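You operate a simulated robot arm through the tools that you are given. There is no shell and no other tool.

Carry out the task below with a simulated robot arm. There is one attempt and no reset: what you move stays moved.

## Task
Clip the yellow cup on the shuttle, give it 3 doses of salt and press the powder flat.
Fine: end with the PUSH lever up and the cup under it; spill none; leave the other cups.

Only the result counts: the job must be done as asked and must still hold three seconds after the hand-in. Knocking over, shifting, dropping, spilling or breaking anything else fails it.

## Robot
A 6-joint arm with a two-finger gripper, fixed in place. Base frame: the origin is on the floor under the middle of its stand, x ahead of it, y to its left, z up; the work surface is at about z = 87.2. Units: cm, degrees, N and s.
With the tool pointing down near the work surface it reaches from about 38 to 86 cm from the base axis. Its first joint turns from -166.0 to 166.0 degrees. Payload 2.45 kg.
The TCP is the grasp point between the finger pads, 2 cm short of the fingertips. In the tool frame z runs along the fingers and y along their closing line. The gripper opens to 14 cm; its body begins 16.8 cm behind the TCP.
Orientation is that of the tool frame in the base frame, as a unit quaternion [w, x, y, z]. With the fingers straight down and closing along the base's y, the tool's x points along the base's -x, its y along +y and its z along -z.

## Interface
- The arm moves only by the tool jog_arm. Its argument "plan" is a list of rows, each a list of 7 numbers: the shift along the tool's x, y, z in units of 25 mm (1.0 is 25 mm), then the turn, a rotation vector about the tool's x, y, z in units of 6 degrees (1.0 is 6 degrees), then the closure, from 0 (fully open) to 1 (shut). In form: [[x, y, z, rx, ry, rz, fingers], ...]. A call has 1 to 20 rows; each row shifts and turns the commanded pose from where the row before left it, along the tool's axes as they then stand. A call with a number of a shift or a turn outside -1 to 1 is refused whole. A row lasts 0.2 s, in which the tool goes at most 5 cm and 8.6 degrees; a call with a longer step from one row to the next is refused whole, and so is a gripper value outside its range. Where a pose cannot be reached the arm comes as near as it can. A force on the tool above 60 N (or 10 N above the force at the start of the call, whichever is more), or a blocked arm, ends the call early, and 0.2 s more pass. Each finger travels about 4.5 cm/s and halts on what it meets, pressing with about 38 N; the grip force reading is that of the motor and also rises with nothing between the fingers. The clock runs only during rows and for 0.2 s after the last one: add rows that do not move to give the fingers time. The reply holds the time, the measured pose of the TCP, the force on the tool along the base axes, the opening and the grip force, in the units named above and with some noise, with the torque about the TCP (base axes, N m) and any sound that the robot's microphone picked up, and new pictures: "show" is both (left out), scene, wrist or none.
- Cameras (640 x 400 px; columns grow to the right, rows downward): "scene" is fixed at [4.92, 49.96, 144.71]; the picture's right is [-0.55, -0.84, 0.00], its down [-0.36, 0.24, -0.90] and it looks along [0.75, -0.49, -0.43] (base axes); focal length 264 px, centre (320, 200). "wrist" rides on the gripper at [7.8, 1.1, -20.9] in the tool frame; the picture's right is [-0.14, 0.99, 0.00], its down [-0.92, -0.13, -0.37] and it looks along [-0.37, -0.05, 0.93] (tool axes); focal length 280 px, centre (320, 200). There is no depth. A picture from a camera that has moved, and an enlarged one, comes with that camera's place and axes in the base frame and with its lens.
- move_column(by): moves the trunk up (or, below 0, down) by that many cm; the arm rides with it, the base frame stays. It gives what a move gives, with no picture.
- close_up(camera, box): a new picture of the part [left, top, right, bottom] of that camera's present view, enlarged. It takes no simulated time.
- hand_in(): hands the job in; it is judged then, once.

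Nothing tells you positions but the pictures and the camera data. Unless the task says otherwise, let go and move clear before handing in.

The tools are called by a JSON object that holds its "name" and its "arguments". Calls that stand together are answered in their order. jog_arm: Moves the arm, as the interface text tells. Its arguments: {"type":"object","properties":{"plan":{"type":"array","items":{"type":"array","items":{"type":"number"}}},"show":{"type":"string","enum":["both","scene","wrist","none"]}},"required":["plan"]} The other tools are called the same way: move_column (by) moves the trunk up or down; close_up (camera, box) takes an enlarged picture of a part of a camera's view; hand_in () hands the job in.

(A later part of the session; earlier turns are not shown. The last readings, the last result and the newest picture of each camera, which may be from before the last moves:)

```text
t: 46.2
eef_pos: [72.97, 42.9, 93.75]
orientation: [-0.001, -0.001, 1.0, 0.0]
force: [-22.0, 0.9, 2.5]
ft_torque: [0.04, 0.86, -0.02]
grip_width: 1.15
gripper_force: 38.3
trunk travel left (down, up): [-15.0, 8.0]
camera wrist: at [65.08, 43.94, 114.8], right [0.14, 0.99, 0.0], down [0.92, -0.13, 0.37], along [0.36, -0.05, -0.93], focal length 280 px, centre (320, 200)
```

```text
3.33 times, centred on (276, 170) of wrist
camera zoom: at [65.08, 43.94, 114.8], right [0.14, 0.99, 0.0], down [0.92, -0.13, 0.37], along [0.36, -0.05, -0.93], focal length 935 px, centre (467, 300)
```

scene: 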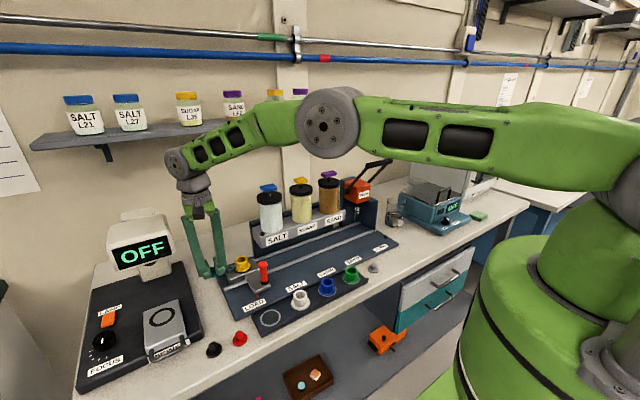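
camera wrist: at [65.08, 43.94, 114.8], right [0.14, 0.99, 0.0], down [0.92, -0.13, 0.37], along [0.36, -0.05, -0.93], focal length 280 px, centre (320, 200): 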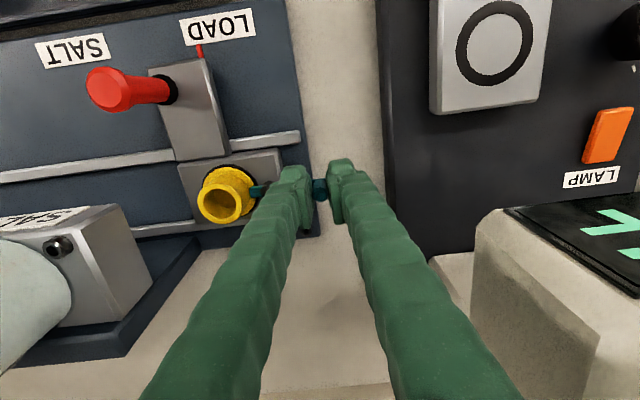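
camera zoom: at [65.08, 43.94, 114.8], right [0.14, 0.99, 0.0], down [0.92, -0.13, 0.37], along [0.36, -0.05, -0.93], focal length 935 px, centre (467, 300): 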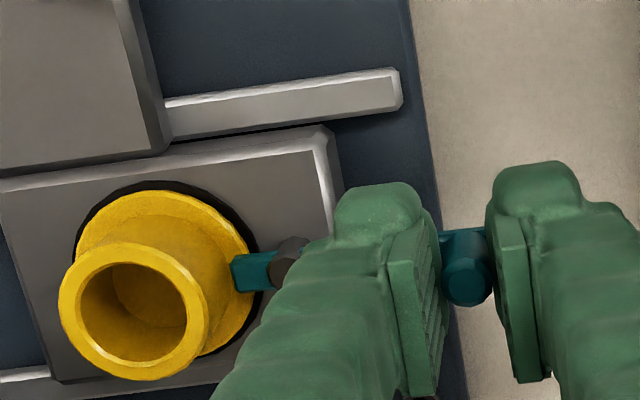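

The clip has hit its stop, with the nose over the flange next to the cup wall. I'll relax, release the knob, lift and move over to the red handle.

{"name": "jog_arm", "arguments": {"plan": [[0.1, 0, 0, 0, 0, 0, 0.94], [0, 0, 0, 0, 0, 0, 0.9], [0, 0, 0, 0, 0, 0, 0.84], [0, 0, 0, 0, 0, 0, 0.8], [0, 0, -0.5, 0, 0, 0, 0.8], [0, 0, -1, 0, 0, 0, 0.8], [0, 0, -1, 0, 0, 0, 0.7], [0, 0, -1, 0, 0, 0, 0.6], [0.9, -0.9, -0.2, 0, 0, 0, 0.55], [0.9, -0.9, 0, 0, 0, 0, 0.55], [0.9, -0.9, 0, 0, 0, 0, 0.55], [0.9, -0.9, 0, 0, 0, 0, 0.55], [0.1, -0.9, 0, 0, 0, 0, 0.55], [0, -0.2, 0, 0, 0, 0, 0.55], [0, 0, 0, 0, 0, 0, 0.55]]}}

{"name": "close_up", "arguments": {"camera": "wrist", "box": [220, 90, 420, 215]}}

{"name": "close_up", "arguments": {"camera": "scene", "box": [205, 240, 285, 290]}}

```text
t: 49.4
eef_pos: [63.72, 31.09, 103.05]
orientation: [0.001, 0.0, 1.0, 0.0]
force: [-0.3, 0.9, 0.5]
ft_torque: [-0.01, -0.01, -0.01]
grip_width: 6.3
gripper_force: 0.1
trunk travel left (down, up): [-15.0, 8.0]
camera wrist: at [55.83, 32.1, 123.99], right [0.14, 0.99, 0.0], down [0.92, -0.13, 0.37], along [0.37, -0.05, -0.93], focal length 280 px, centre (320, 200)
```

scene: 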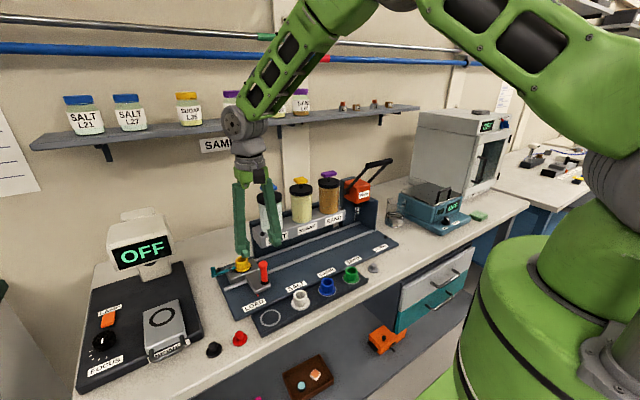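
wrist: 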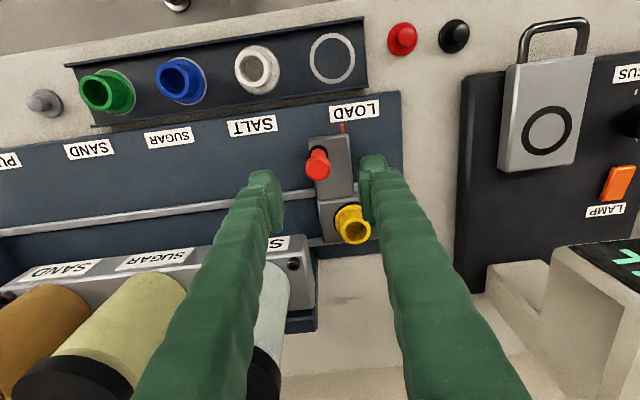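

```text
3.20 times, centred on (320, 152) of wrist
camera zoom: at [55.83, 32.1, 123.99], right [0.14, 0.99, 0.0], down [0.92, -0.13, 0.37], along [0.37, -0.05, -0.93], focal length 897 px, centre (320, 352)
```

zoom: 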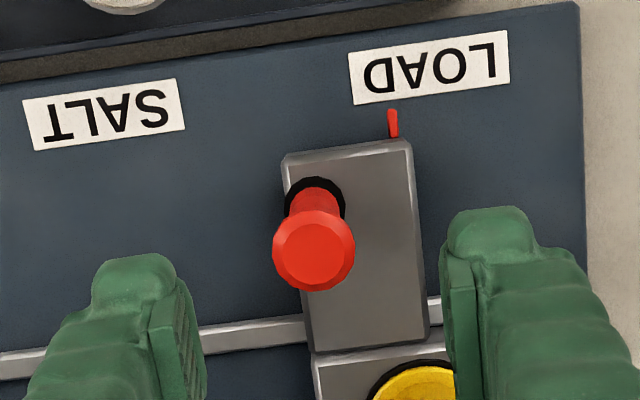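

```text
8.00 times, centred on (245, 265) of scene
camera zoom: at [4.92, 49.96, 144.71], right [-0.55, -0.84, 0.0], down [-0.36, 0.24, -0.9], along [0.75, -0.49, -0.43], focal length 2116 px, centre (920, -320)
```

zoom: 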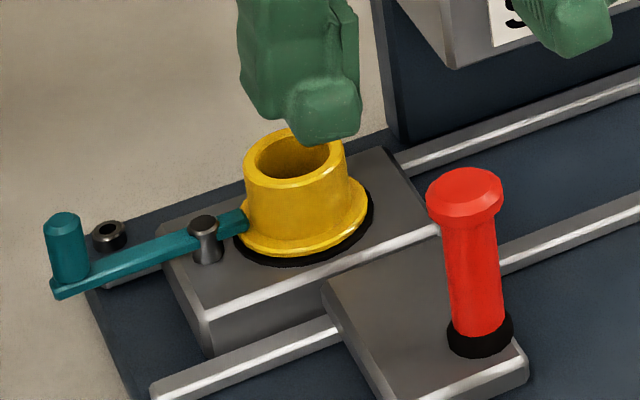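

The clip holds the cup. I'll lower over the red handle and grip it.

{"name": "jog_arm", "arguments": {"plan": [[0.15, -0.08, 0.86, 0, 0, 0, 0.55], [0, 0, 1, 0, 0, 0, 0.55], [0, 0, 1, 0, 0, 0, 0.55], [0, 0, 1, 0, 0, 0, 0.55], [0, 0, 0, 0, 0, 0, 0.65], [0, 0, 0, 0, 0, 0, 0.75], [0, 0, 0, 0, 0, 0, 0.82], [0, 0, 0, 0, 0, 0, 0.86], [0, 0, 0, 0, 0, 0, 0.86]]}}

{"name": "close_up", "arguments": {"camera": "scene", "box": [205, 240, 285, 290]}}

```text
t: 51.4
eef_pos: [63.55, 30.89, 93.51]
orientation: [0.0, -0.001, 1.0, 0.0]
force: [-0.6, -0.6, 0.2]
ft_torque: [0.01, -0.07, -0.02]
grip_width: 2.22
gripper_force: 38.0
trunk travel left (down, up): [-15.0, 8.0]
camera wrist: at [55.5, 31.9, 114.35], right [0.14, 0.99, 0.0], down [0.92, -0.13, 0.37], along [0.36, -0.05, -0.93], focal length 280 px, centre (320, 200)
```

scene: 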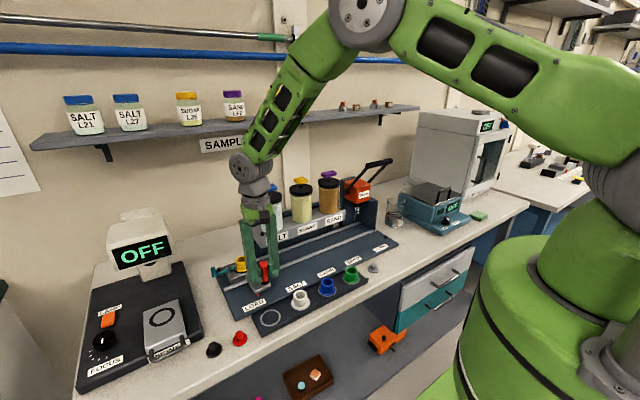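
wrist: 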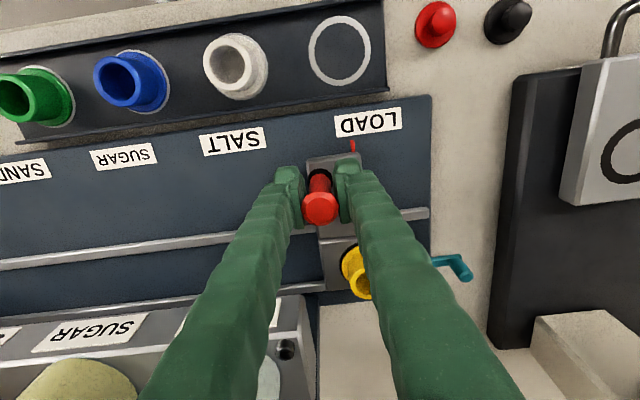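

```text
8.00 times, centred on (245, 265) of scene
camera zoom: at [4.92, 49.96, 144.71], right [-0.55, -0.84, 0.0], down [-0.36, 0.24, -0.9], along [0.75, -0.49, -0.43], focal length 2116 px, centre (920, -320)
```

zoom: 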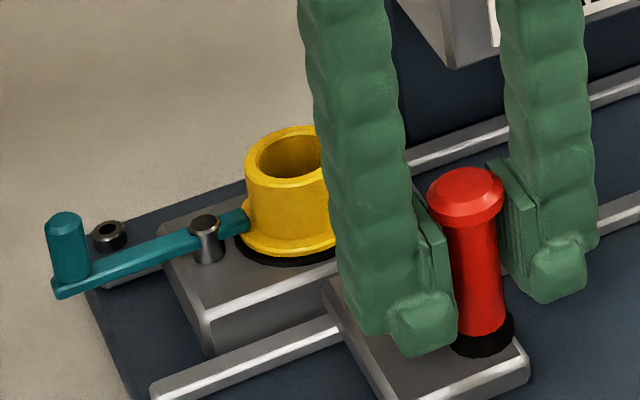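

{"name": "jog_arm", "arguments": {"plan": [[0, -0.15, 0, 0, 0, 0, 0.86], [0, -0.25, 0, 0, 0, 0, 0.86], [0, -0.3, 0, 0, 0, 0, 0.86], [0, -0.3, 0, 0, 0, 0, 0.86], [0, -0.3, 0, 0, 0, 0, 0.86], [0, -0.3, 0, 0, 0, 0, 0.86], [0, -0.3, 0, 0, 0, 0, 0.86], [0, -0.3, 0, 0, 0, 0, 0.86], [0, -0.3, 0, 0, 0, 0, 0.86], [0, -0.3, 0, 0, 0, 0, 0.86], [0, -0.3, 0, 0, 0, 0, 0.86], [0, -0.3, 0, 0, 0, 0, 0.86], [0, -0.3, 0, 0, 0, 0, 0.86], [0, -0.3, 0, 0, 0, 0, 0.86], [0, -0.25, 0, 0, 0, 0, 0.86], [0, -0.15, 0, 0, 0, 0, 0.86], [0, 0, 0, 0, 0, 0, 0.86]]}}

{"name": "close_up", "arguments": {"camera": "wrist", "box": [220, 90, 420, 215]}}

{"name": "close_up", "arguments": {"camera": "scene", "box": [225, 215, 321, 275]}}

```text
t: 55.0
eef_pos: [63.53, 19.72, 93.47]
orientation: [-0.001, -0.001, 1.0, 0.0]
force: [-0.9, -3.2, 3.6]
ft_torque: [0.03, 0.06, -0.02]
grip_width: 2.23
gripper_force: 45.1
trunk travel left (down, up): [-15.0, 8.0]
camera wrist: at [55.49, 20.88, 114.35], right [0.14, 0.99, 0.0], down [0.92, -0.13, 0.37], along [0.37, -0.05, -0.93], focal length 280 px, centre (320, 200)
```

scene: 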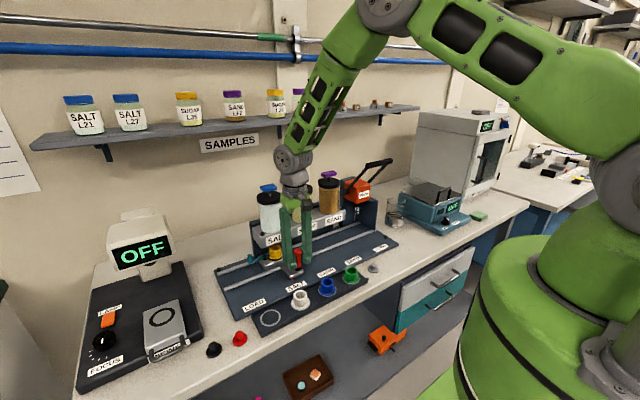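
wrist: 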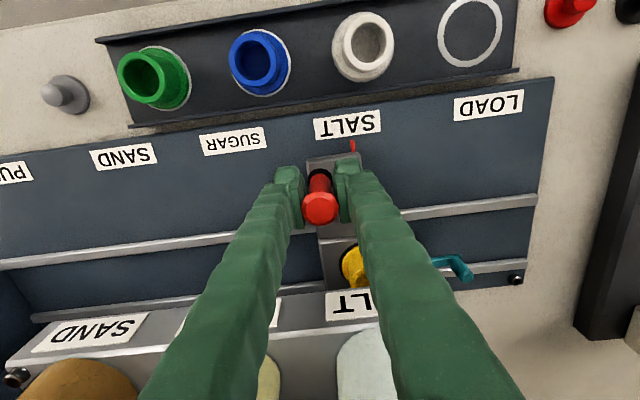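

```text
3.20 times, centred on (320, 152) of wrist
camera zoom: at [55.49, 20.88, 114.35], right [0.14, 0.99, 0.0], down [0.92, -0.13, 0.37], along [0.37, -0.05, -0.93], focal length 897 px, centre (320, 352)
```

zoom: 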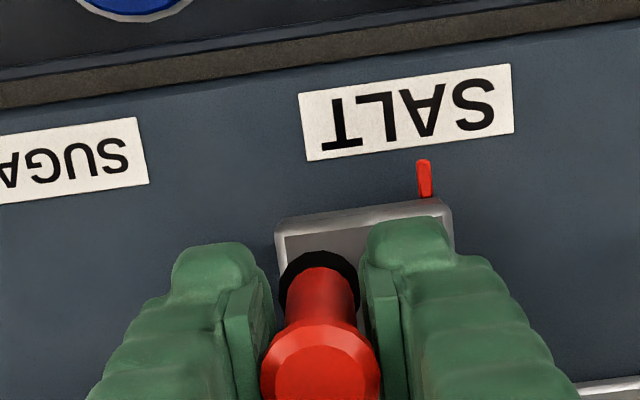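

```text
6.67 times, centred on (273, 245) of scene
camera zoom: at [4.92, 49.96, 144.71], right [-0.55, -0.84, 0.0], down [-0.36, 0.24, -0.9], along [0.75, -0.49, -0.43], focal length 1763 px, centre (633, -100)
```

zoom: 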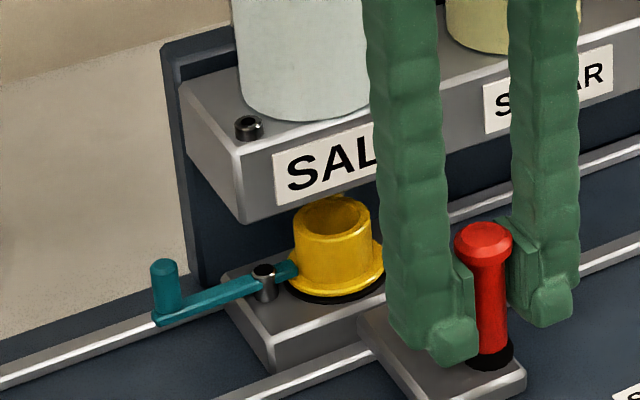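

{"name": "jog_arm", "arguments": {"plan": [[0, -0.06, 0, 0, 0, 0, 0.86], [0, -0.04, 0, 0, 0, 0, 0.86], [0, 0, 0, 0, 0, 0, 0.86], [0, 0, 0, 0, 0, 0, 0.86]]}}

{"name": "close_up", "arguments": {"camera": "wrist", "box": [280, 90, 420, 180]}}

{"name": "close_up", "arguments": {"camera": "scene", "box": [225, 215, 321, 275]}}

```text
t: 56.0
eef_pos: [63.49, 19.72, 93.4]
orientation: [0.0, -0.001, 1.0, 0.001]
force: [-1.4, 0.9, 2.1]
ft_torque: [0.0, -0.25, 0.0]
grip_width: 2.24
gripper_force: 44.6
trunk travel left (down, up): [-15.0, 8.0]
camera wrist: at [55.49, 20.7, 114.35], right [0.14, 0.99, 0.0], down [0.92, -0.13, 0.37], along [0.37, -0.05, -0.93], focal length 280 px, centre (320, 200)
```

scene: 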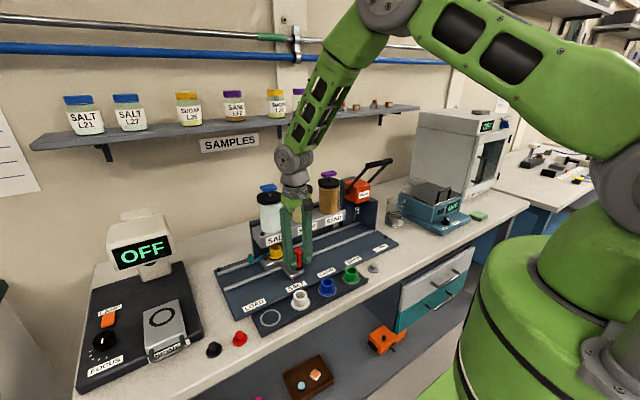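
wrist: 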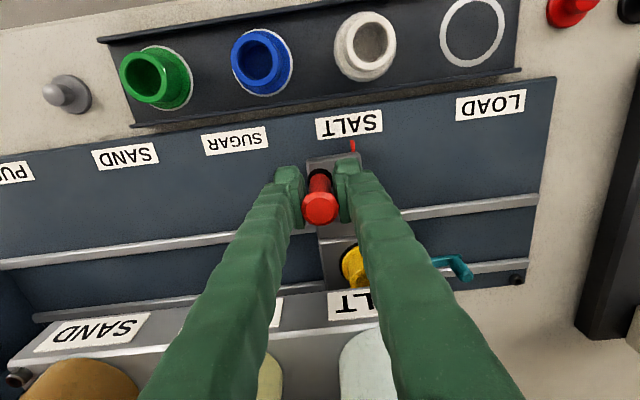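

```text
4.44 times, centred on (350, 135) of wrist
camera zoom: at [55.49, 20.7, 114.35], right [0.14, 0.99, 0.0], down [0.92, -0.13, 0.37], along [0.37, -0.05, -0.93], focal length 1246 px, centre (187, 489)
```

zoom: 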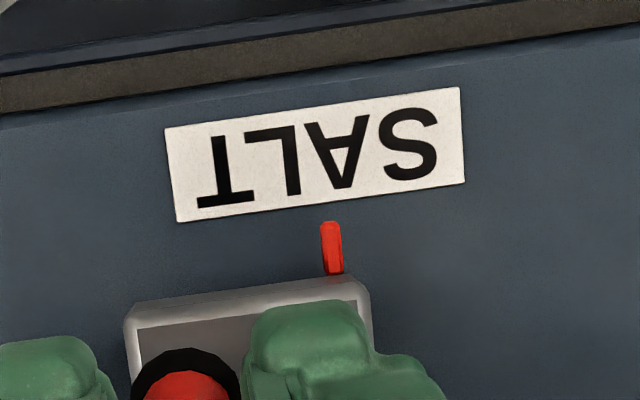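

```text
6.67 times, centred on (273, 245) of scene
camera zoom: at [4.92, 49.96, 144.71], right [-0.55, -0.84, 0.0], down [-0.36, 0.24, -0.9], along [0.75, -0.49, -0.43], focal length 1763 px, centre (633, -100)
```

zoom: 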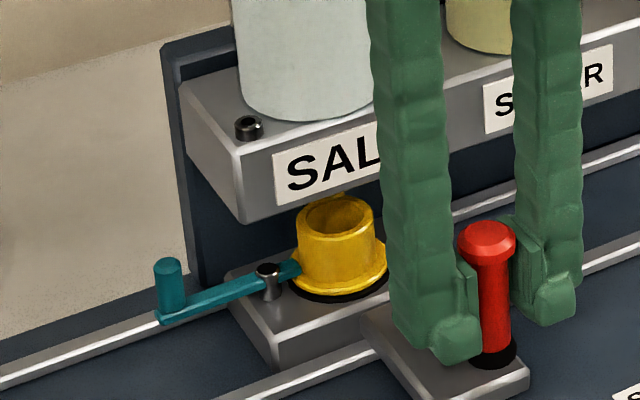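

{"name": "jog_arm", "arguments": {"plan": [[0, 0, 0, 0, 0, 0, 0.8], [0, 0, 0, 0, 0, 0, 0.72], [0, 0, 0, 0, 0, 0, 0.64], [0, 0, 0, 0, 0, 0, 0.6], [0, 0, 0, 0, 0, 0, 0.6]]}}

{"name": "close_up", "arguments": {"camera": "wrist", "box": [280, 90, 420, 180]}}

{"name": "close_up", "arguments": {"camera": "scene", "box": [225, 215, 321, 275]}}

```text
t: 57.2
eef_pos: [63.58, 19.71, 93.39]
orientation: [0.0, 0.0, 1.0, 0.0]
force: [0.2, -1.4, 0.1]
ft_torque: [0.02, -0.02, -0.02]
grip_width: 5.64
gripper_force: 0.0
trunk travel left (down, up): [-15.0, 8.0]
camera wrist: at [55.51, 20.69, 114.33], right [0.14, 0.99, 0.0], down [0.92, -0.13, 0.37], along [0.37, -0.05, -0.93], focal length 280 px, centre (320, 200)
```

scene: 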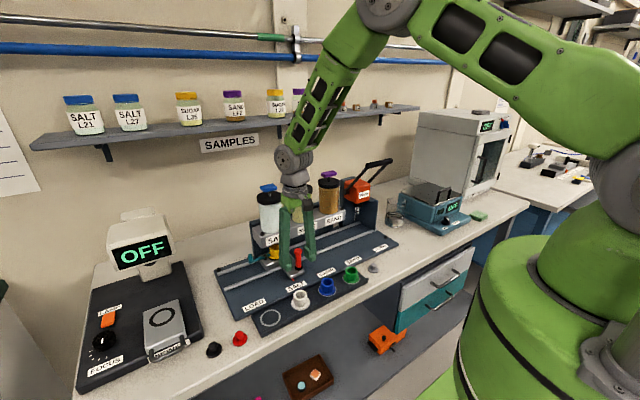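
wrist: 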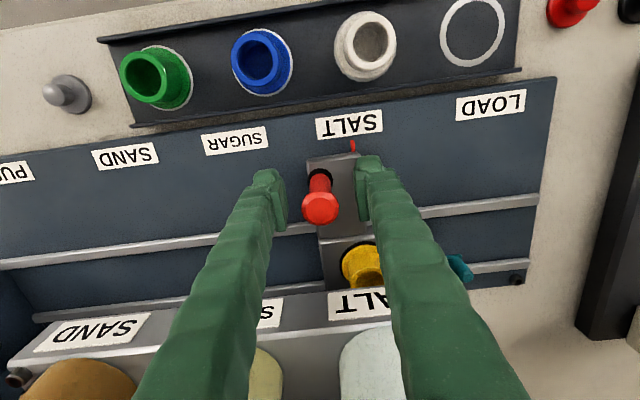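

```text
4.44 times, centred on (350, 135) of wrist
camera zoom: at [55.51, 20.69, 114.33], right [0.14, 0.99, 0.0], down [0.92, -0.13, 0.37], along [0.37, -0.05, -0.93], focal length 1246 px, centre (187, 489)
```

zoom: 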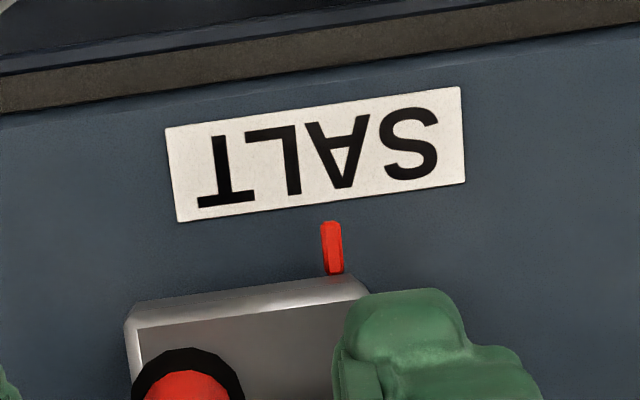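

```text
6.67 times, centred on (273, 245) of scene
camera zoom: at [4.92, 49.96, 144.71], right [-0.55, -0.84, 0.0], down [-0.36, 0.24, -0.9], along [0.75, -0.49, -0.43], focal length 1763 px, centre (633, -100)
```

zoom: 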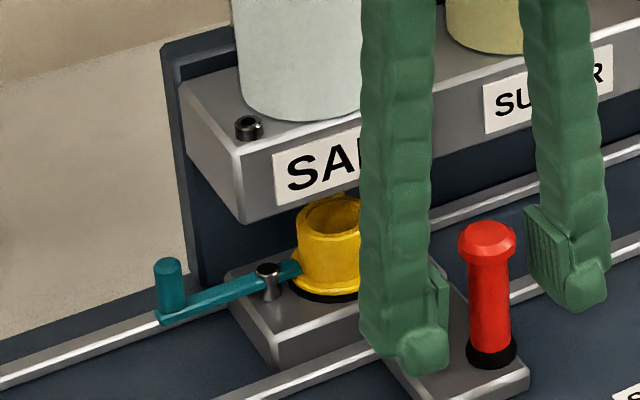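

{"name": "jog_arm", "arguments": {"plan": [[0, -0.045, 0, 0, 0, 0, 0.68], [0, 0, 0, 0, 0, 0, 0.76], [0, 0, 0, 0, 0, 0, 0.84], [0, 0, 0, 0, 0, 0, 0.86], [0, 0, 0, 0, 0, 0, 0.86], [0, 0, 0, 0, 0, 0, 0.78], [0, 0, 0, 0, 0, 0, 0.7], [0, 0, 0, 0, 0, 0, 0.6], [0, 0, 0, 0, 0, 0, 0.6]], "show": "wrist"}}

{"name": "close_up", "arguments": {"camera": "wrist", "box": [280, 90, 420, 180]}}

```text
t: 59.2
eef_pos: [63.42, 19.49, 93.4]
orientation: [0.0, -0.001, 1.0, -0.001]
force: [-0.6, 0.2, 0.0]
ft_torque: [0.03, -0.02, 0.01]
grip_width: 5.58
gripper_force: 0.0
trunk travel left (down, up): [-15.0, 8.0]
camera wrist: at [55.49, 20.6, 114.33], right [0.14, 0.99, 0.0], down [0.92, -0.13, 0.37], along [0.37, -0.05, -0.93], focal length 280 px, centre (320, 200)
```

wrist: 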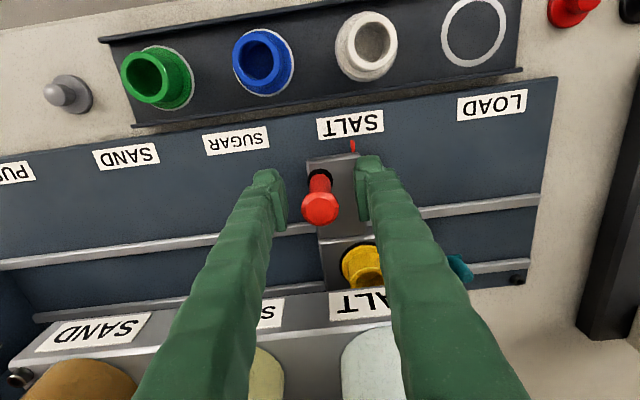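

```text
4.44 times, centred on (350, 135) of wrist
camera zoom: at [55.49, 20.6, 114.33], right [0.14, 0.99, 0.0], down [0.92, -0.13, 0.37], along [0.37, -0.05, -0.93], focal length 1246 px, centre (187, 489)
```

zoom: 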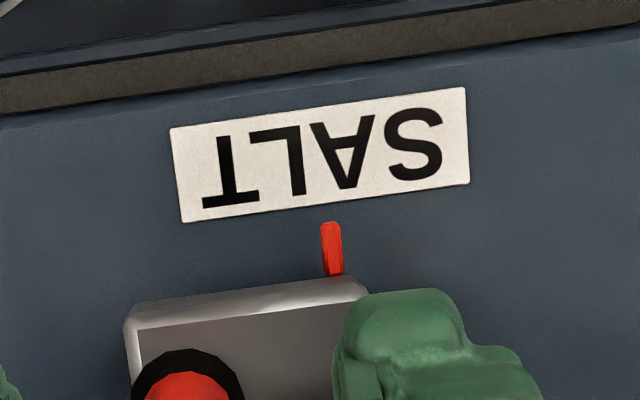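

The pointer now lines up with SALT. I'll lift straight up and position closed fingers above the blue salt plunger.

{"name": "jog_arm", "arguments": {"plan": [[0, 0, -0.5, 0, 0, 0, 0.6], [0, 0, -1, 0, 0, 0, 0.6], [0, 0, -1, 0, 0, 0, 0.6], [0, 0, -1, 0, 0, 0, 0.7], [0, 0, -1, 0, 0, 0, 0.8], [0, 0, -1, 0, 0, 0, 0.9], [0, 0, -1, 0, 0, 0, 1], [0, 0, -1, 0, 0, 0, 1], [0, 0, -1, 0, 0, 0, 1], [0, 0, -1, 0, 0, 0, 1], [0, 0, -1, 0, 0, 0, 1], [0, 0, -0.5, 0, 0, 0, 1], [0, 0, 0, 0, 0, 0, 1]]}}

{"name": "close_up", "arguments": {"camera": "wrist", "box": [220, 150, 476, 310]}}

{"name": "close_up", "arguments": {"camera": "scene", "box": [235, 170, 345, 270]}}

```text
t: 62.0
eef_pos: [63.49, 19.53, 120.89]
orientation: [0.0, -0.001, 1.0, 0.0]
force: [-0.1, 0.5, 0.0]
ft_torque: [0.03, 0.02, 0.01]
grip_width: 0.0
gripper_force: 29.6
trunk travel left (down, up): [-15.0, 8.0]
camera wrist: at [55.48, 20.54, 141.83], right [0.14, 0.99, 0.0], down [0.92, -0.13, 0.37], along [0.37, -0.05, -0.93], focal length 280 px, centre (320, 200)
```

scene: 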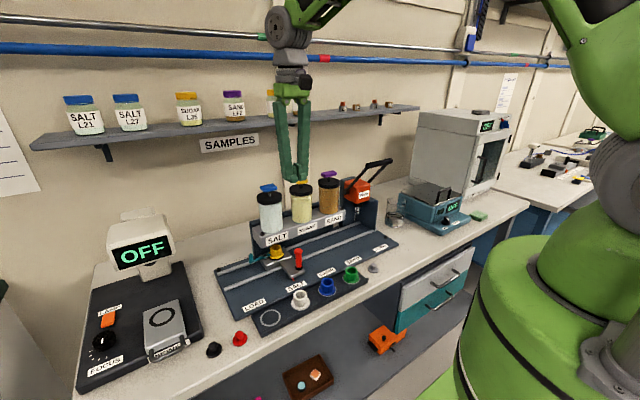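
wrist: 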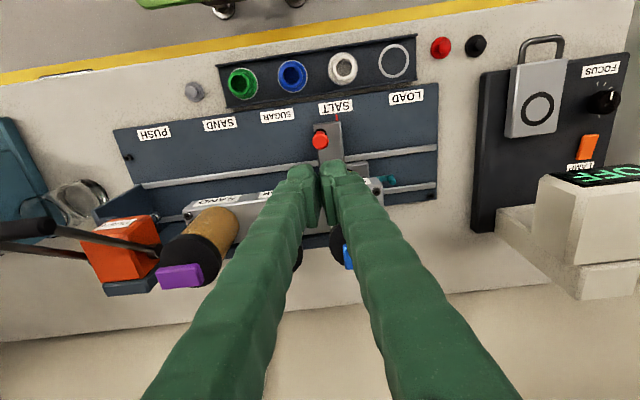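

```text
2.50 times, centred on (348, 230) of wrist
camera zoom: at [55.48, 20.54, 141.83], right [0.14, 0.99, 0.0], down [0.92, -0.13, 0.37], along [0.37, -0.05, -0.93], focal length 701 px, centre (250, 125)
```

zoom: 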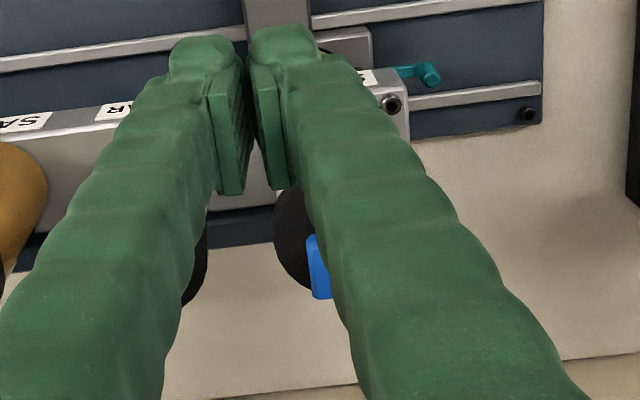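

```text
4.00 times, centred on (290, 220) of scene
camera zoom: at [4.92, 49.96, 144.71], right [-0.55, -0.84, 0.0], down [-0.36, 0.24, -0.9], along [0.75, -0.49, -0.43], focal length 1058 px, centre (440, 120)
```

zoom: 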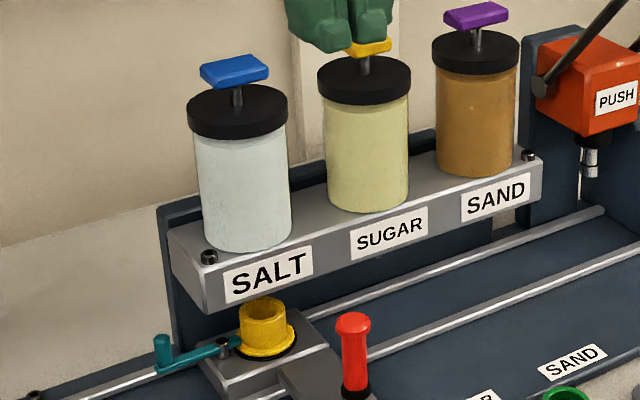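

{"name": "jog_arm", "arguments": {"plan": [[0, 0.7, -0.2, 0, 0, 0, 0.8], [0, 0.7, 0, 0, 0, 0, 0.6], [0, 0, 0, 0, 0, 0, 0.4], [0, 0, 0, 0, 0, 0, 0.2], [0, 0, 0, 0, 0, 0, 0.2], [0, 0, 0, 0, 0, 0, 0.2]], "show": "wrist"}}

{"name": "close_up", "arguments": {"camera": "wrist", "box": [220, 160, 412, 280]}}

```text
t: 63.4
eef_pos: [63.45, 23.11, 121.45]
orientation: [0.0, -0.001, 1.0, 0.0]
force: [0.0, -0.1, -0.2]
ft_torque: [0.0, 0.0, -0.01]
grip_width: 11.19
gripper_force: 0.1
trunk travel left (down, up): [-15.0, 8.0]
camera wrist: at [55.44, 24.07, 142.33], right [0.14, 0.99, 0.0], down [0.92, -0.13, 0.37], along [0.37, -0.05, -0.93], focal length 280 px, centre (320, 200)
```

wrist: 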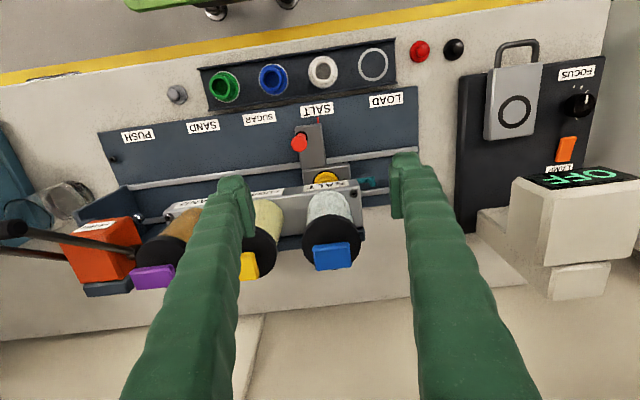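

```text
3.33 times, centred on (316, 220) of wrist
camera zoom: at [55.44, 24.07, 142.33], right [0.14, 0.99, 0.0], down [0.92, -0.13, 0.37], along [0.37, -0.05, -0.93], focal length 935 px, centre (333, 133)
```

zoom: 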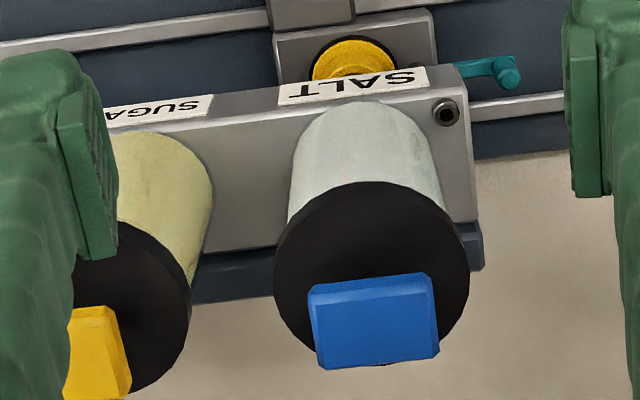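

{"name": "jog_arm", "arguments": {"plan": [[-0.6, -0.06, 0, 0, 0, 0, 0.4], [-0.6, 0, 0, 0, 0, 0, 0.6], [-0.6, 0, 0, 0, 0, 0, 0.8], [-0.6, 0, 0, 0, 0, 0, 1], [-0.6, 0, 0, 0, 0, 0, 1], [-0.6, 0, 0, 0, 0, 0, 1], [-0.6, 0, 0, 0, 0, 0, 1], [0, 0, 0, 0, 0, 0, 1], [0, 0, 0, 0, 0, 0, 1], [0, 0, 0, 0, 0, 0, 1]]}}

{"name": "close_up", "arguments": {"camera": "scene", "box": [225, 150, 335, 270]}}

{"name": "close_up", "arguments": {"camera": "wrist", "box": [240, 120, 432, 240]}}

```text
t: 65.6
eef_pos: [74.06, 22.86, 121.42]
orientation: [0.0, 0.0, 1.0, 0.0]
force: [-0.7, -0.2, -0.6]
ft_torque: [0.01, 0.0, -0.02]
grip_width: 0.0
gripper_force: 29.1
trunk travel left (down, up): [-15.0, 8.0]
camera wrist: at [66.04, 23.97, 142.36], right [0.14, 0.99, 0.0], down [0.92, -0.13, 0.37], along [0.37, -0.05, -0.93], focal length 280 px, centre (320, 200)
```

scene: 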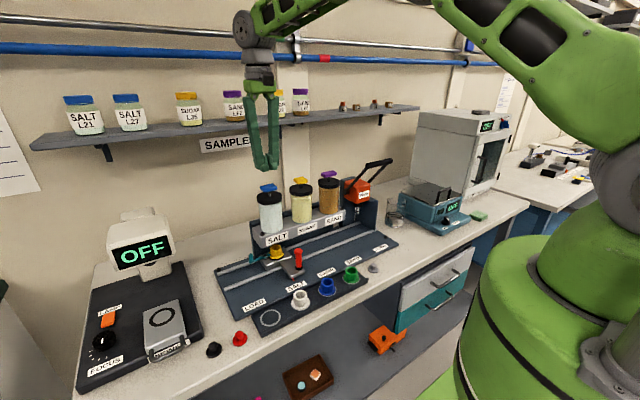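
wrist: 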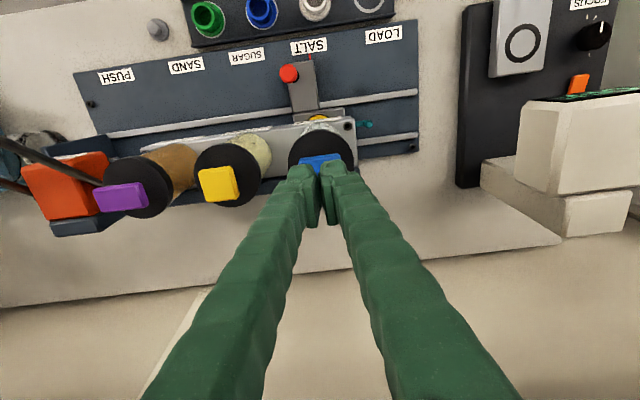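

```text
3.33 times, centred on (280, 210) of scene
camera zoom: at [4.92, 49.96, 144.71], right [-0.55, -0.84, 0.0], down [-0.36, 0.24, -0.9], along [0.75, -0.49, -0.43], focal length 882 px, centre (453, 167)
```

zoom: 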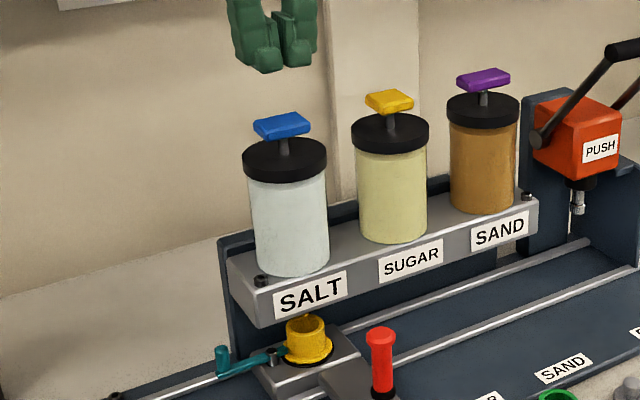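

```text
3.33 times, centred on (336, 180) of wrist
camera zoom: at [66.04, 23.97, 142.36], right [0.14, 0.99, 0.0], down [0.92, -0.13, 0.37], along [0.37, -0.05, -0.93], focal length 935 px, centre (267, 267)
```

zoom: 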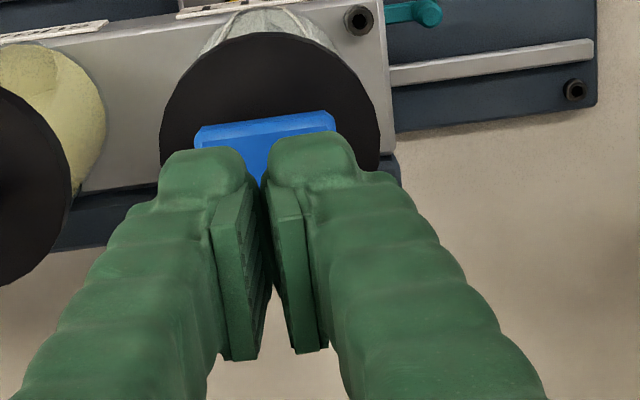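

{"name": "jog_arm", "arguments": {"plan": [[0.02, 0.03, 0.6, 0, 0, 0, 1], [0, 0, 0.6, 0, 0, 0, 1], [0, 0, 0.5, 0, 0, 0, 1], [0, 0, 0, 0, 0, 0, 1]]}}

{"name": "close_up", "arguments": {"camera": "scene", "box": [225, 160, 335, 270]}}

```text
t: 66.6
eef_pos: [73.99, 23.0, 117.22]
orientation: [-0.001, -0.001, 1.0, 0.0]
force: [-0.3, -1.0, 0.3]
ft_torque: [-0.01, 0.0, 0.01]
grip_width: 0.0
gripper_force: 29.4
trunk travel left (down, up): [-15.0, 8.0]
camera wrist: at [65.95, 24.03, 138.12], right [0.14, 0.99, 0.0], down [0.92, -0.13, 0.37], along [0.37, -0.05, -0.93], focal length 280 px, centre (320, 200)
```

scene: 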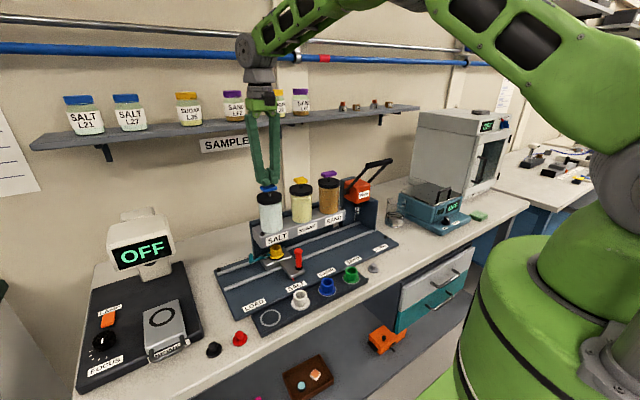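
wrist: 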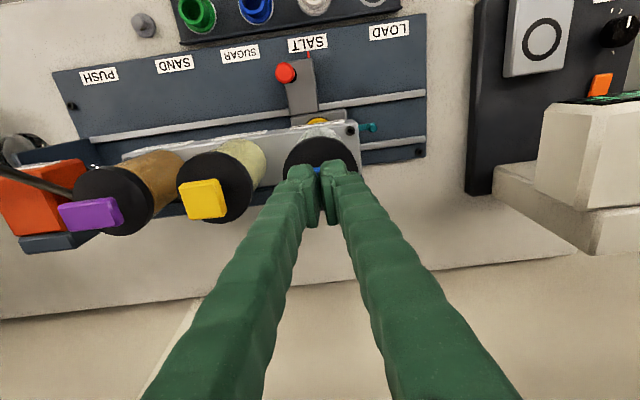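

```text
3.64 times, centred on (280, 215) of scene
camera zoom: at [4.92, 49.96, 144.71], right [-0.55, -0.84, 0.0], down [-0.36, 0.24, -0.9], along [0.75, -0.49, -0.43], focal length 962 px, centre (466, 146)
```

zoom: 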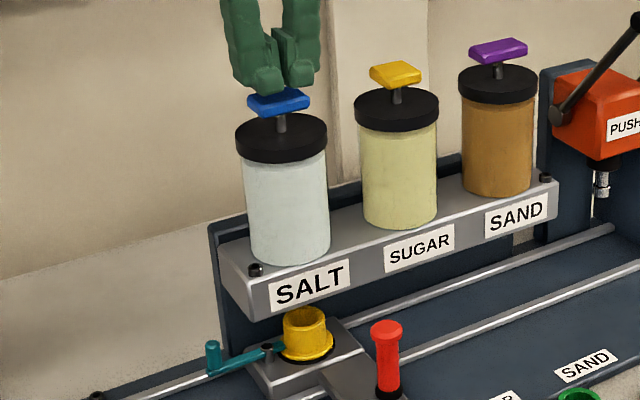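

{"name": "jog_arm", "arguments": {"plan": [[0, 0, 0.12, 0, 0, 0, 1], [0, 0, 0.12, 0, 0, 0, 1], [0, 0, 0.1, 0, 0, 0, 1], [0, 0, 0, 0, 0, 0, 1]], "show": "none"}}

{"name": "close_up", "arguments": {"camera": "scene", "box": [240, 170, 304, 210]}}

```text
t: 67.6
eef_pos: [74.06, 23.01, 116.34]
orientation: [0.001, -0.001, 1.0, 0.0]
force: [0.2, 0.4, 0.6]
ft_torque: [-0.03, 0.0, 0.01]
grip_width: 0.59
gripper_force: 30.3
trunk travel left (down, up): [-15.0, 8.0]
```

```text
10.00 times, centred on (272, 190) of scene
camera zoom: at [4.92, 49.96, 144.71], right [-0.55, -0.84, 0.0], down [-0.36, 0.24, -0.9], along [0.75, -0.49, -0.43], focal length 2645 px, centre (800, 300)
```

zoom: 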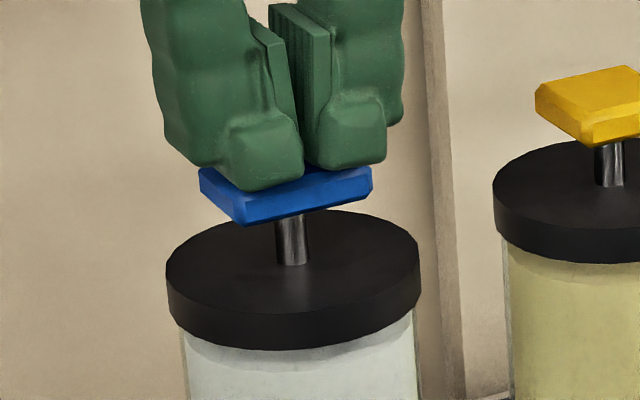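

{"name": "jog_arm", "arguments": {"plan": [[0, 0, 0.15, 0, 0, 0, 1], [0, 0, 0.15, 0, 0, 0, 1], [0, 0, 0.15, 0, 0, 0, 1], [0, 0, 0, 0, 0, 0, 1]], "show": "none"}}

{"name": "close_up", "arguments": {"camera": "scene", "box": [240, 170, 304, 210]}}

{"name": "close_up", "arguments": {"camera": "scene", "box": [235, 230, 315, 280]}}

```text
t: 68.6
eef_pos: [73.91, 22.93, 115.31]
orientation: [0.001, -0.001, 1.0, -0.001]
force: [1.4, -0.6, 3.1]
ft_torque: [-0.03, -0.02, -0.04]
grip_width: 0.61
gripper_force: 29.5
trunk travel left (down, up): [-15.0, 8.0]
```

```text
10.00 times, centred on (272, 190) of scene
camera zoom: at [4.92, 49.96, 144.71], right [-0.55, -0.84, 0.0], down [-0.36, 0.24, -0.9], along [0.75, -0.49, -0.43], focal length 2645 px, centre (800, 300)
```

zoom: 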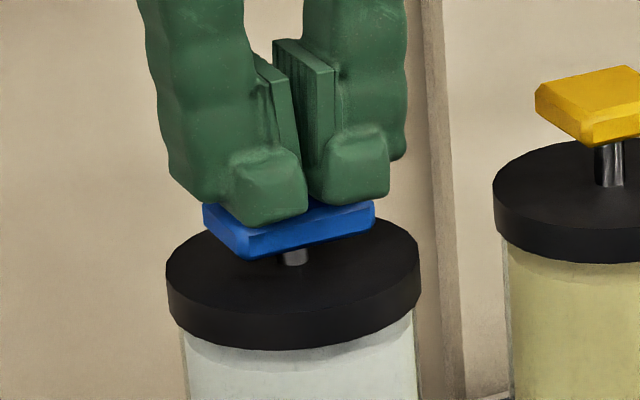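

```text
8.00 times, centred on (275, 255) of scene
camera zoom: at [4.92, 49.96, 144.71], right [-0.55, -0.84, 0.0], down [-0.36, 0.24, -0.9], along [0.75, -0.49, -0.43], focal length 2116 px, centre (680, -240)
```

zoom: 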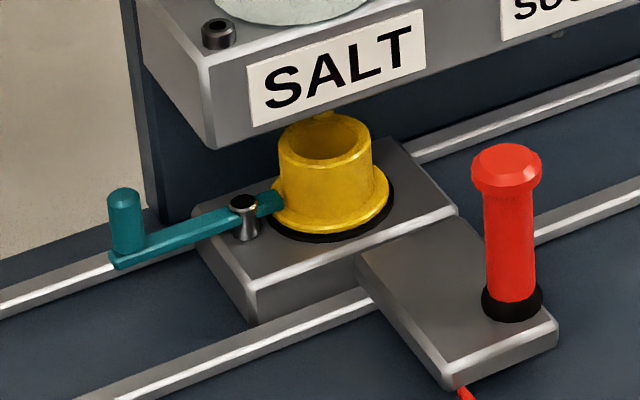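

{"name": "jog_arm", "arguments": {"plan": [[0, 0, 0.1, 0, 0, 0, 1], [0, 0, 0.1, 0, 0, 0, 1], [0, 0, 0, 0, 0, 0, 1]], "show": "none"}}

{"name": "close_up", "arguments": {"camera": "scene", "box": [240, 170, 304, 210]}}

{"name": "close_up", "arguments": {"camera": "scene", "box": [235, 230, 315, 280]}}

```text
t: 69.4
eef_pos: [73.94, 22.92, 114.82]
orientation: [0.001, -0.001, 1.0, 0.0]
force: [0.3, -2.2, 5.5]
ft_torque: [-0.02, -0.01, -0.01]
grip_width: 0.58
gripper_force: 29.4
trunk travel left (down, up): [-15.0, 8.0]
heard: click
```

```text
10.00 times, centred on (272, 190) of scene
camera zoom: at [4.92, 49.96, 144.71], right [-0.55, -0.84, 0.0], down [-0.36, 0.24, -0.9], along [0.75, -0.49, -0.43], focal length 2645 px, centre (800, 300)
```

zoom: 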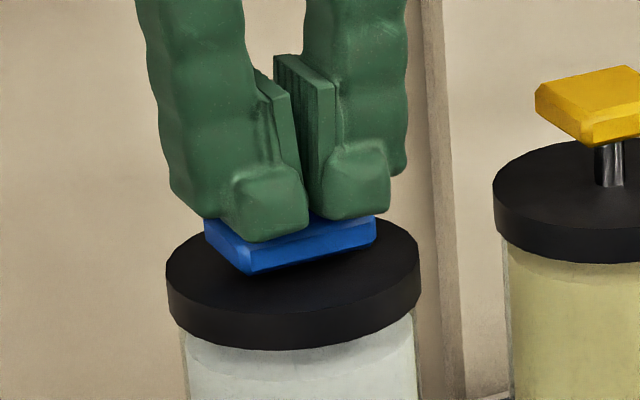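

```text
8.00 times, centred on (275, 255) of scene
camera zoom: at [4.92, 49.96, 144.71], right [-0.55, -0.84, 0.0], down [-0.36, 0.24, -0.9], along [0.75, -0.49, -0.43], focal length 2116 px, centre (680, -240)
```

zoom: 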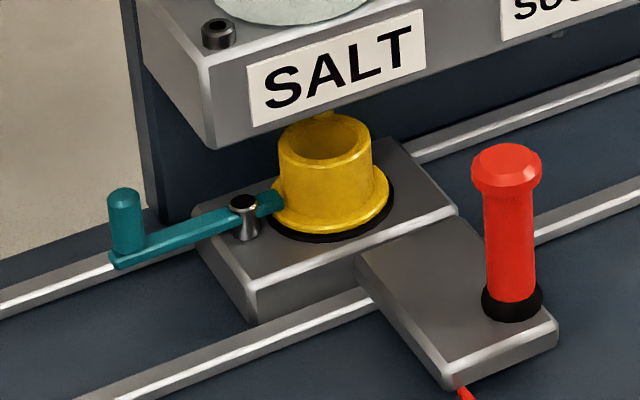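

A click was heard, so the first dose is down. I'll raise fully so the plunger resets, then check it.

{"name": "jog_arm", "arguments": {"plan": [[0, 0, 0, 0, 0, 0, 1], [0, 0, -0.3, 0, 0, 0, 1], [0, 0, -0.3, 0, 0, 0, 1], [0, 0, -0.3, 0, 0, 0, 1], [0, 0, 0, 0, 0, 0, 1], [0, 0, 0, 0, 0, 0, 1]], "show": "none"}}

{"name": "close_up", "arguments": {"camera": "scene", "box": [240, 170, 304, 210]}}

{"name": "close_up", "arguments": {"camera": "scene", "box": [251, 240, 299, 270]}}

```text
t: 70.8
eef_pos: [73.97, 22.99, 116.91]
orientation: [0.0, -0.002, 1.0, 0.0]
force: [-0.5, 1.1, -0.5]
ft_torque: [-0.02, 0.01, 0.02]
grip_width: 0.01
gripper_force: 29.2
trunk travel left (down, up): [-15.0, 8.0]
```

```text
10.00 times, centred on (272, 190) of scene
camera zoom: at [4.92, 49.96, 144.71], right [-0.55, -0.84, 0.0], down [-0.36, 0.24, -0.9], along [0.75, -0.49, -0.43], focal length 2645 px, centre (800, 300)
```

zoom: 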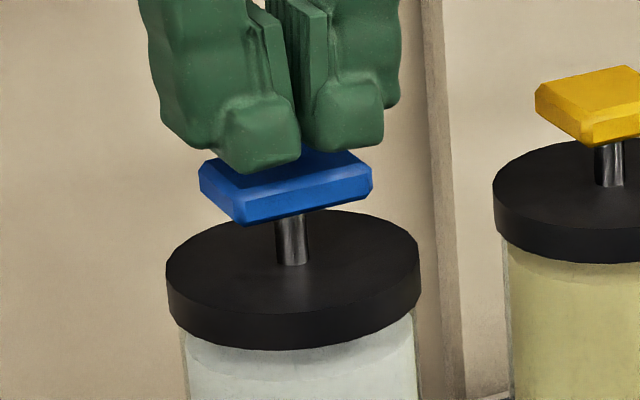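

```text
13.33 times, centred on (275, 255) of scene
camera zoom: at [4.92, 49.96, 144.71], right [-0.55, -0.84, 0.0], down [-0.36, 0.24, -0.9], along [0.75, -0.49, -0.43], focal length 3526 px, centre (920, -533)
```

zoom: 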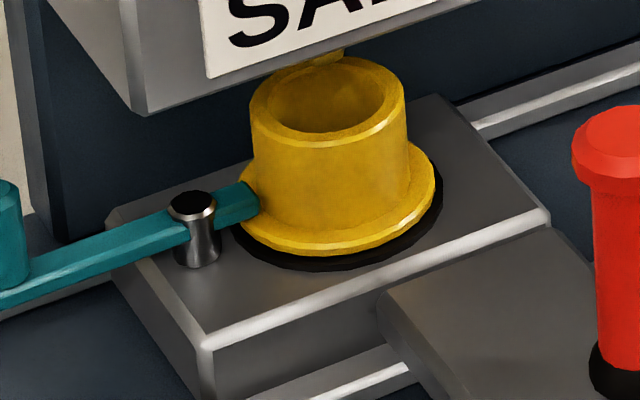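

{"name": "jog_arm", "arguments": {"plan": [[0, 0, 0.2, 0, 0, 0, 1], [0, 0, 0.2, 0, 0, 0, 1], [0, 0, 0.2, 0, 0, 0, 1], [0, 0, 0.15, 0, 0, 0, 1], [0, 0, 0.11, 0, 0, 0, 1], [0, 0, 0, 0, 0, 0, 1]], "show": "none"}}

{"name": "close_up", "arguments": {"camera": "scene", "box": [251, 240, 299, 270]}}

```text
t: 72.2
eef_pos: [73.9, 23.05, 114.8]
orientation: [0.001, -0.002, 1.0, -0.001]
force: [0.2, 1.2, 5.6]
ft_torque: [0.04, 0.02, 0.0]
grip_width: 0.57
gripper_force: 29.3
trunk travel left (down, up): [-15.0, 8.0]
heard: click
```

```text
13.33 times, centred on (275, 255) of scene
camera zoom: at [4.92, 49.96, 144.71], right [-0.55, -0.84, 0.0], down [-0.36, 0.24, -0.9], along [0.75, -0.49, -0.43], focal length 3526 px, centre (920, -533)
```

zoom: 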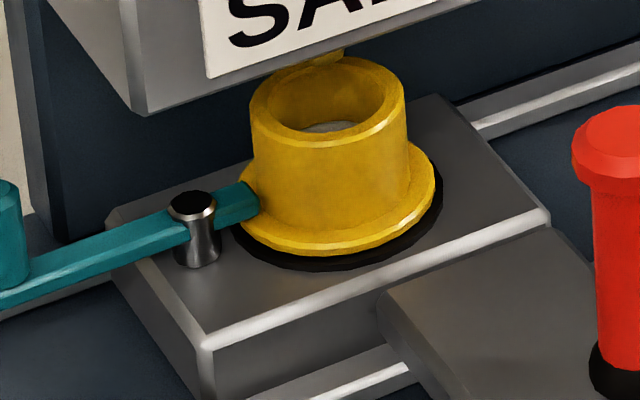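

Salt is now visible in the cup after the second click. I'll reset the plunger and give the third press.

{"name": "jog_arm", "arguments": {"plan": [[0, 0, 0, 0, 0, 0, 1], [0, 0, -0.3, 0, 0, 0, 1], [0, 0, -0.3, 0, 0, 0, 1], [0, 0, -0.26, 0, 0, 0, 1], [0, 0, 0, 0, 0, 0, 1], [0, 0, 0, 0, 0, 0, 1]], "show": "none"}}

{"name": "close_up", "arguments": {"camera": "scene", "box": [240, 170, 304, 210]}}

{"name": "close_up", "arguments": {"camera": "scene", "box": [251, 240, 299, 270]}}

```text
t: 73.6
eef_pos: [73.95, 23.1, 116.95]
orientation: [0.0, -0.001, 1.0, -0.001]
force: [-0.5, -0.3, 0.3]
ft_torque: [0.03, 0.01, -0.03]
grip_width: 0.0
gripper_force: 28.8
trunk travel left (down, up): [-15.0, 8.0]
```

```text
10.00 times, centred on (272, 190) of scene
camera zoom: at [4.92, 49.96, 144.71], right [-0.55, -0.84, 0.0], down [-0.36, 0.24, -0.9], along [0.75, -0.49, -0.43], focal length 2645 px, centre (800, 300)
```

zoom: 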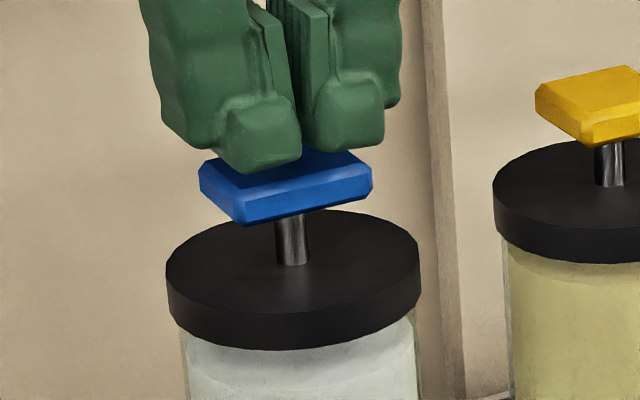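

```text
13.33 times, centred on (275, 255) of scene
camera zoom: at [4.92, 49.96, 144.71], right [-0.55, -0.84, 0.0], down [-0.36, 0.24, -0.9], along [0.75, -0.49, -0.43], focal length 3526 px, centre (920, -533)
```

zoom: 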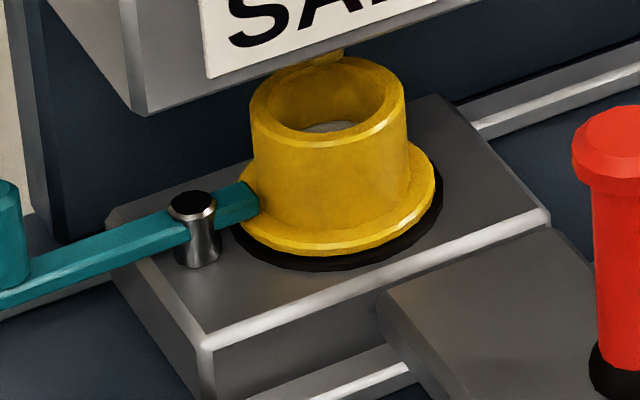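

{"name": "jog_arm", "arguments": {"plan": [[0, 0, 0.2, 0, 0, 0, 1], [0, 0, 0.2, 0, 0, 0, 1], [0, 0, 0.2, 0, 0, 0, 1], [0, 0, 0.15, 0, 0, 0, 1], [0, 0, 0.11, 0, 0, 0, 1], [0, 0, 0, 0, 0, 0, 1]], "show": "none"}}

{"name": "close_up", "arguments": {"camera": "scene", "box": [251, 240, 299, 270]}}

```text
t: 75.0
eef_pos: [73.89, 23.11, 114.79]
orientation: [0.001, -0.001, 1.0, 0.0]
force: [1.2, -0.6, 5.6]
ft_torque: [-0.04, 0.01, 0.0]
grip_width: 0.61
gripper_force: 29.8
trunk travel left (down, up): [-15.0, 8.0]
heard: click
```

```text
13.33 times, centred on (275, 255) of scene
camera zoom: at [4.92, 49.96, 144.71], right [-0.55, -0.84, 0.0], down [-0.36, 0.24, -0.9], along [0.75, -0.49, -0.43], focal length 3526 px, centre (920, -533)
```

zoom: 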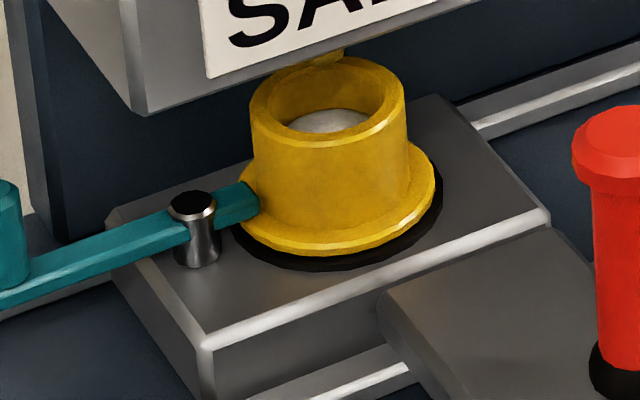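

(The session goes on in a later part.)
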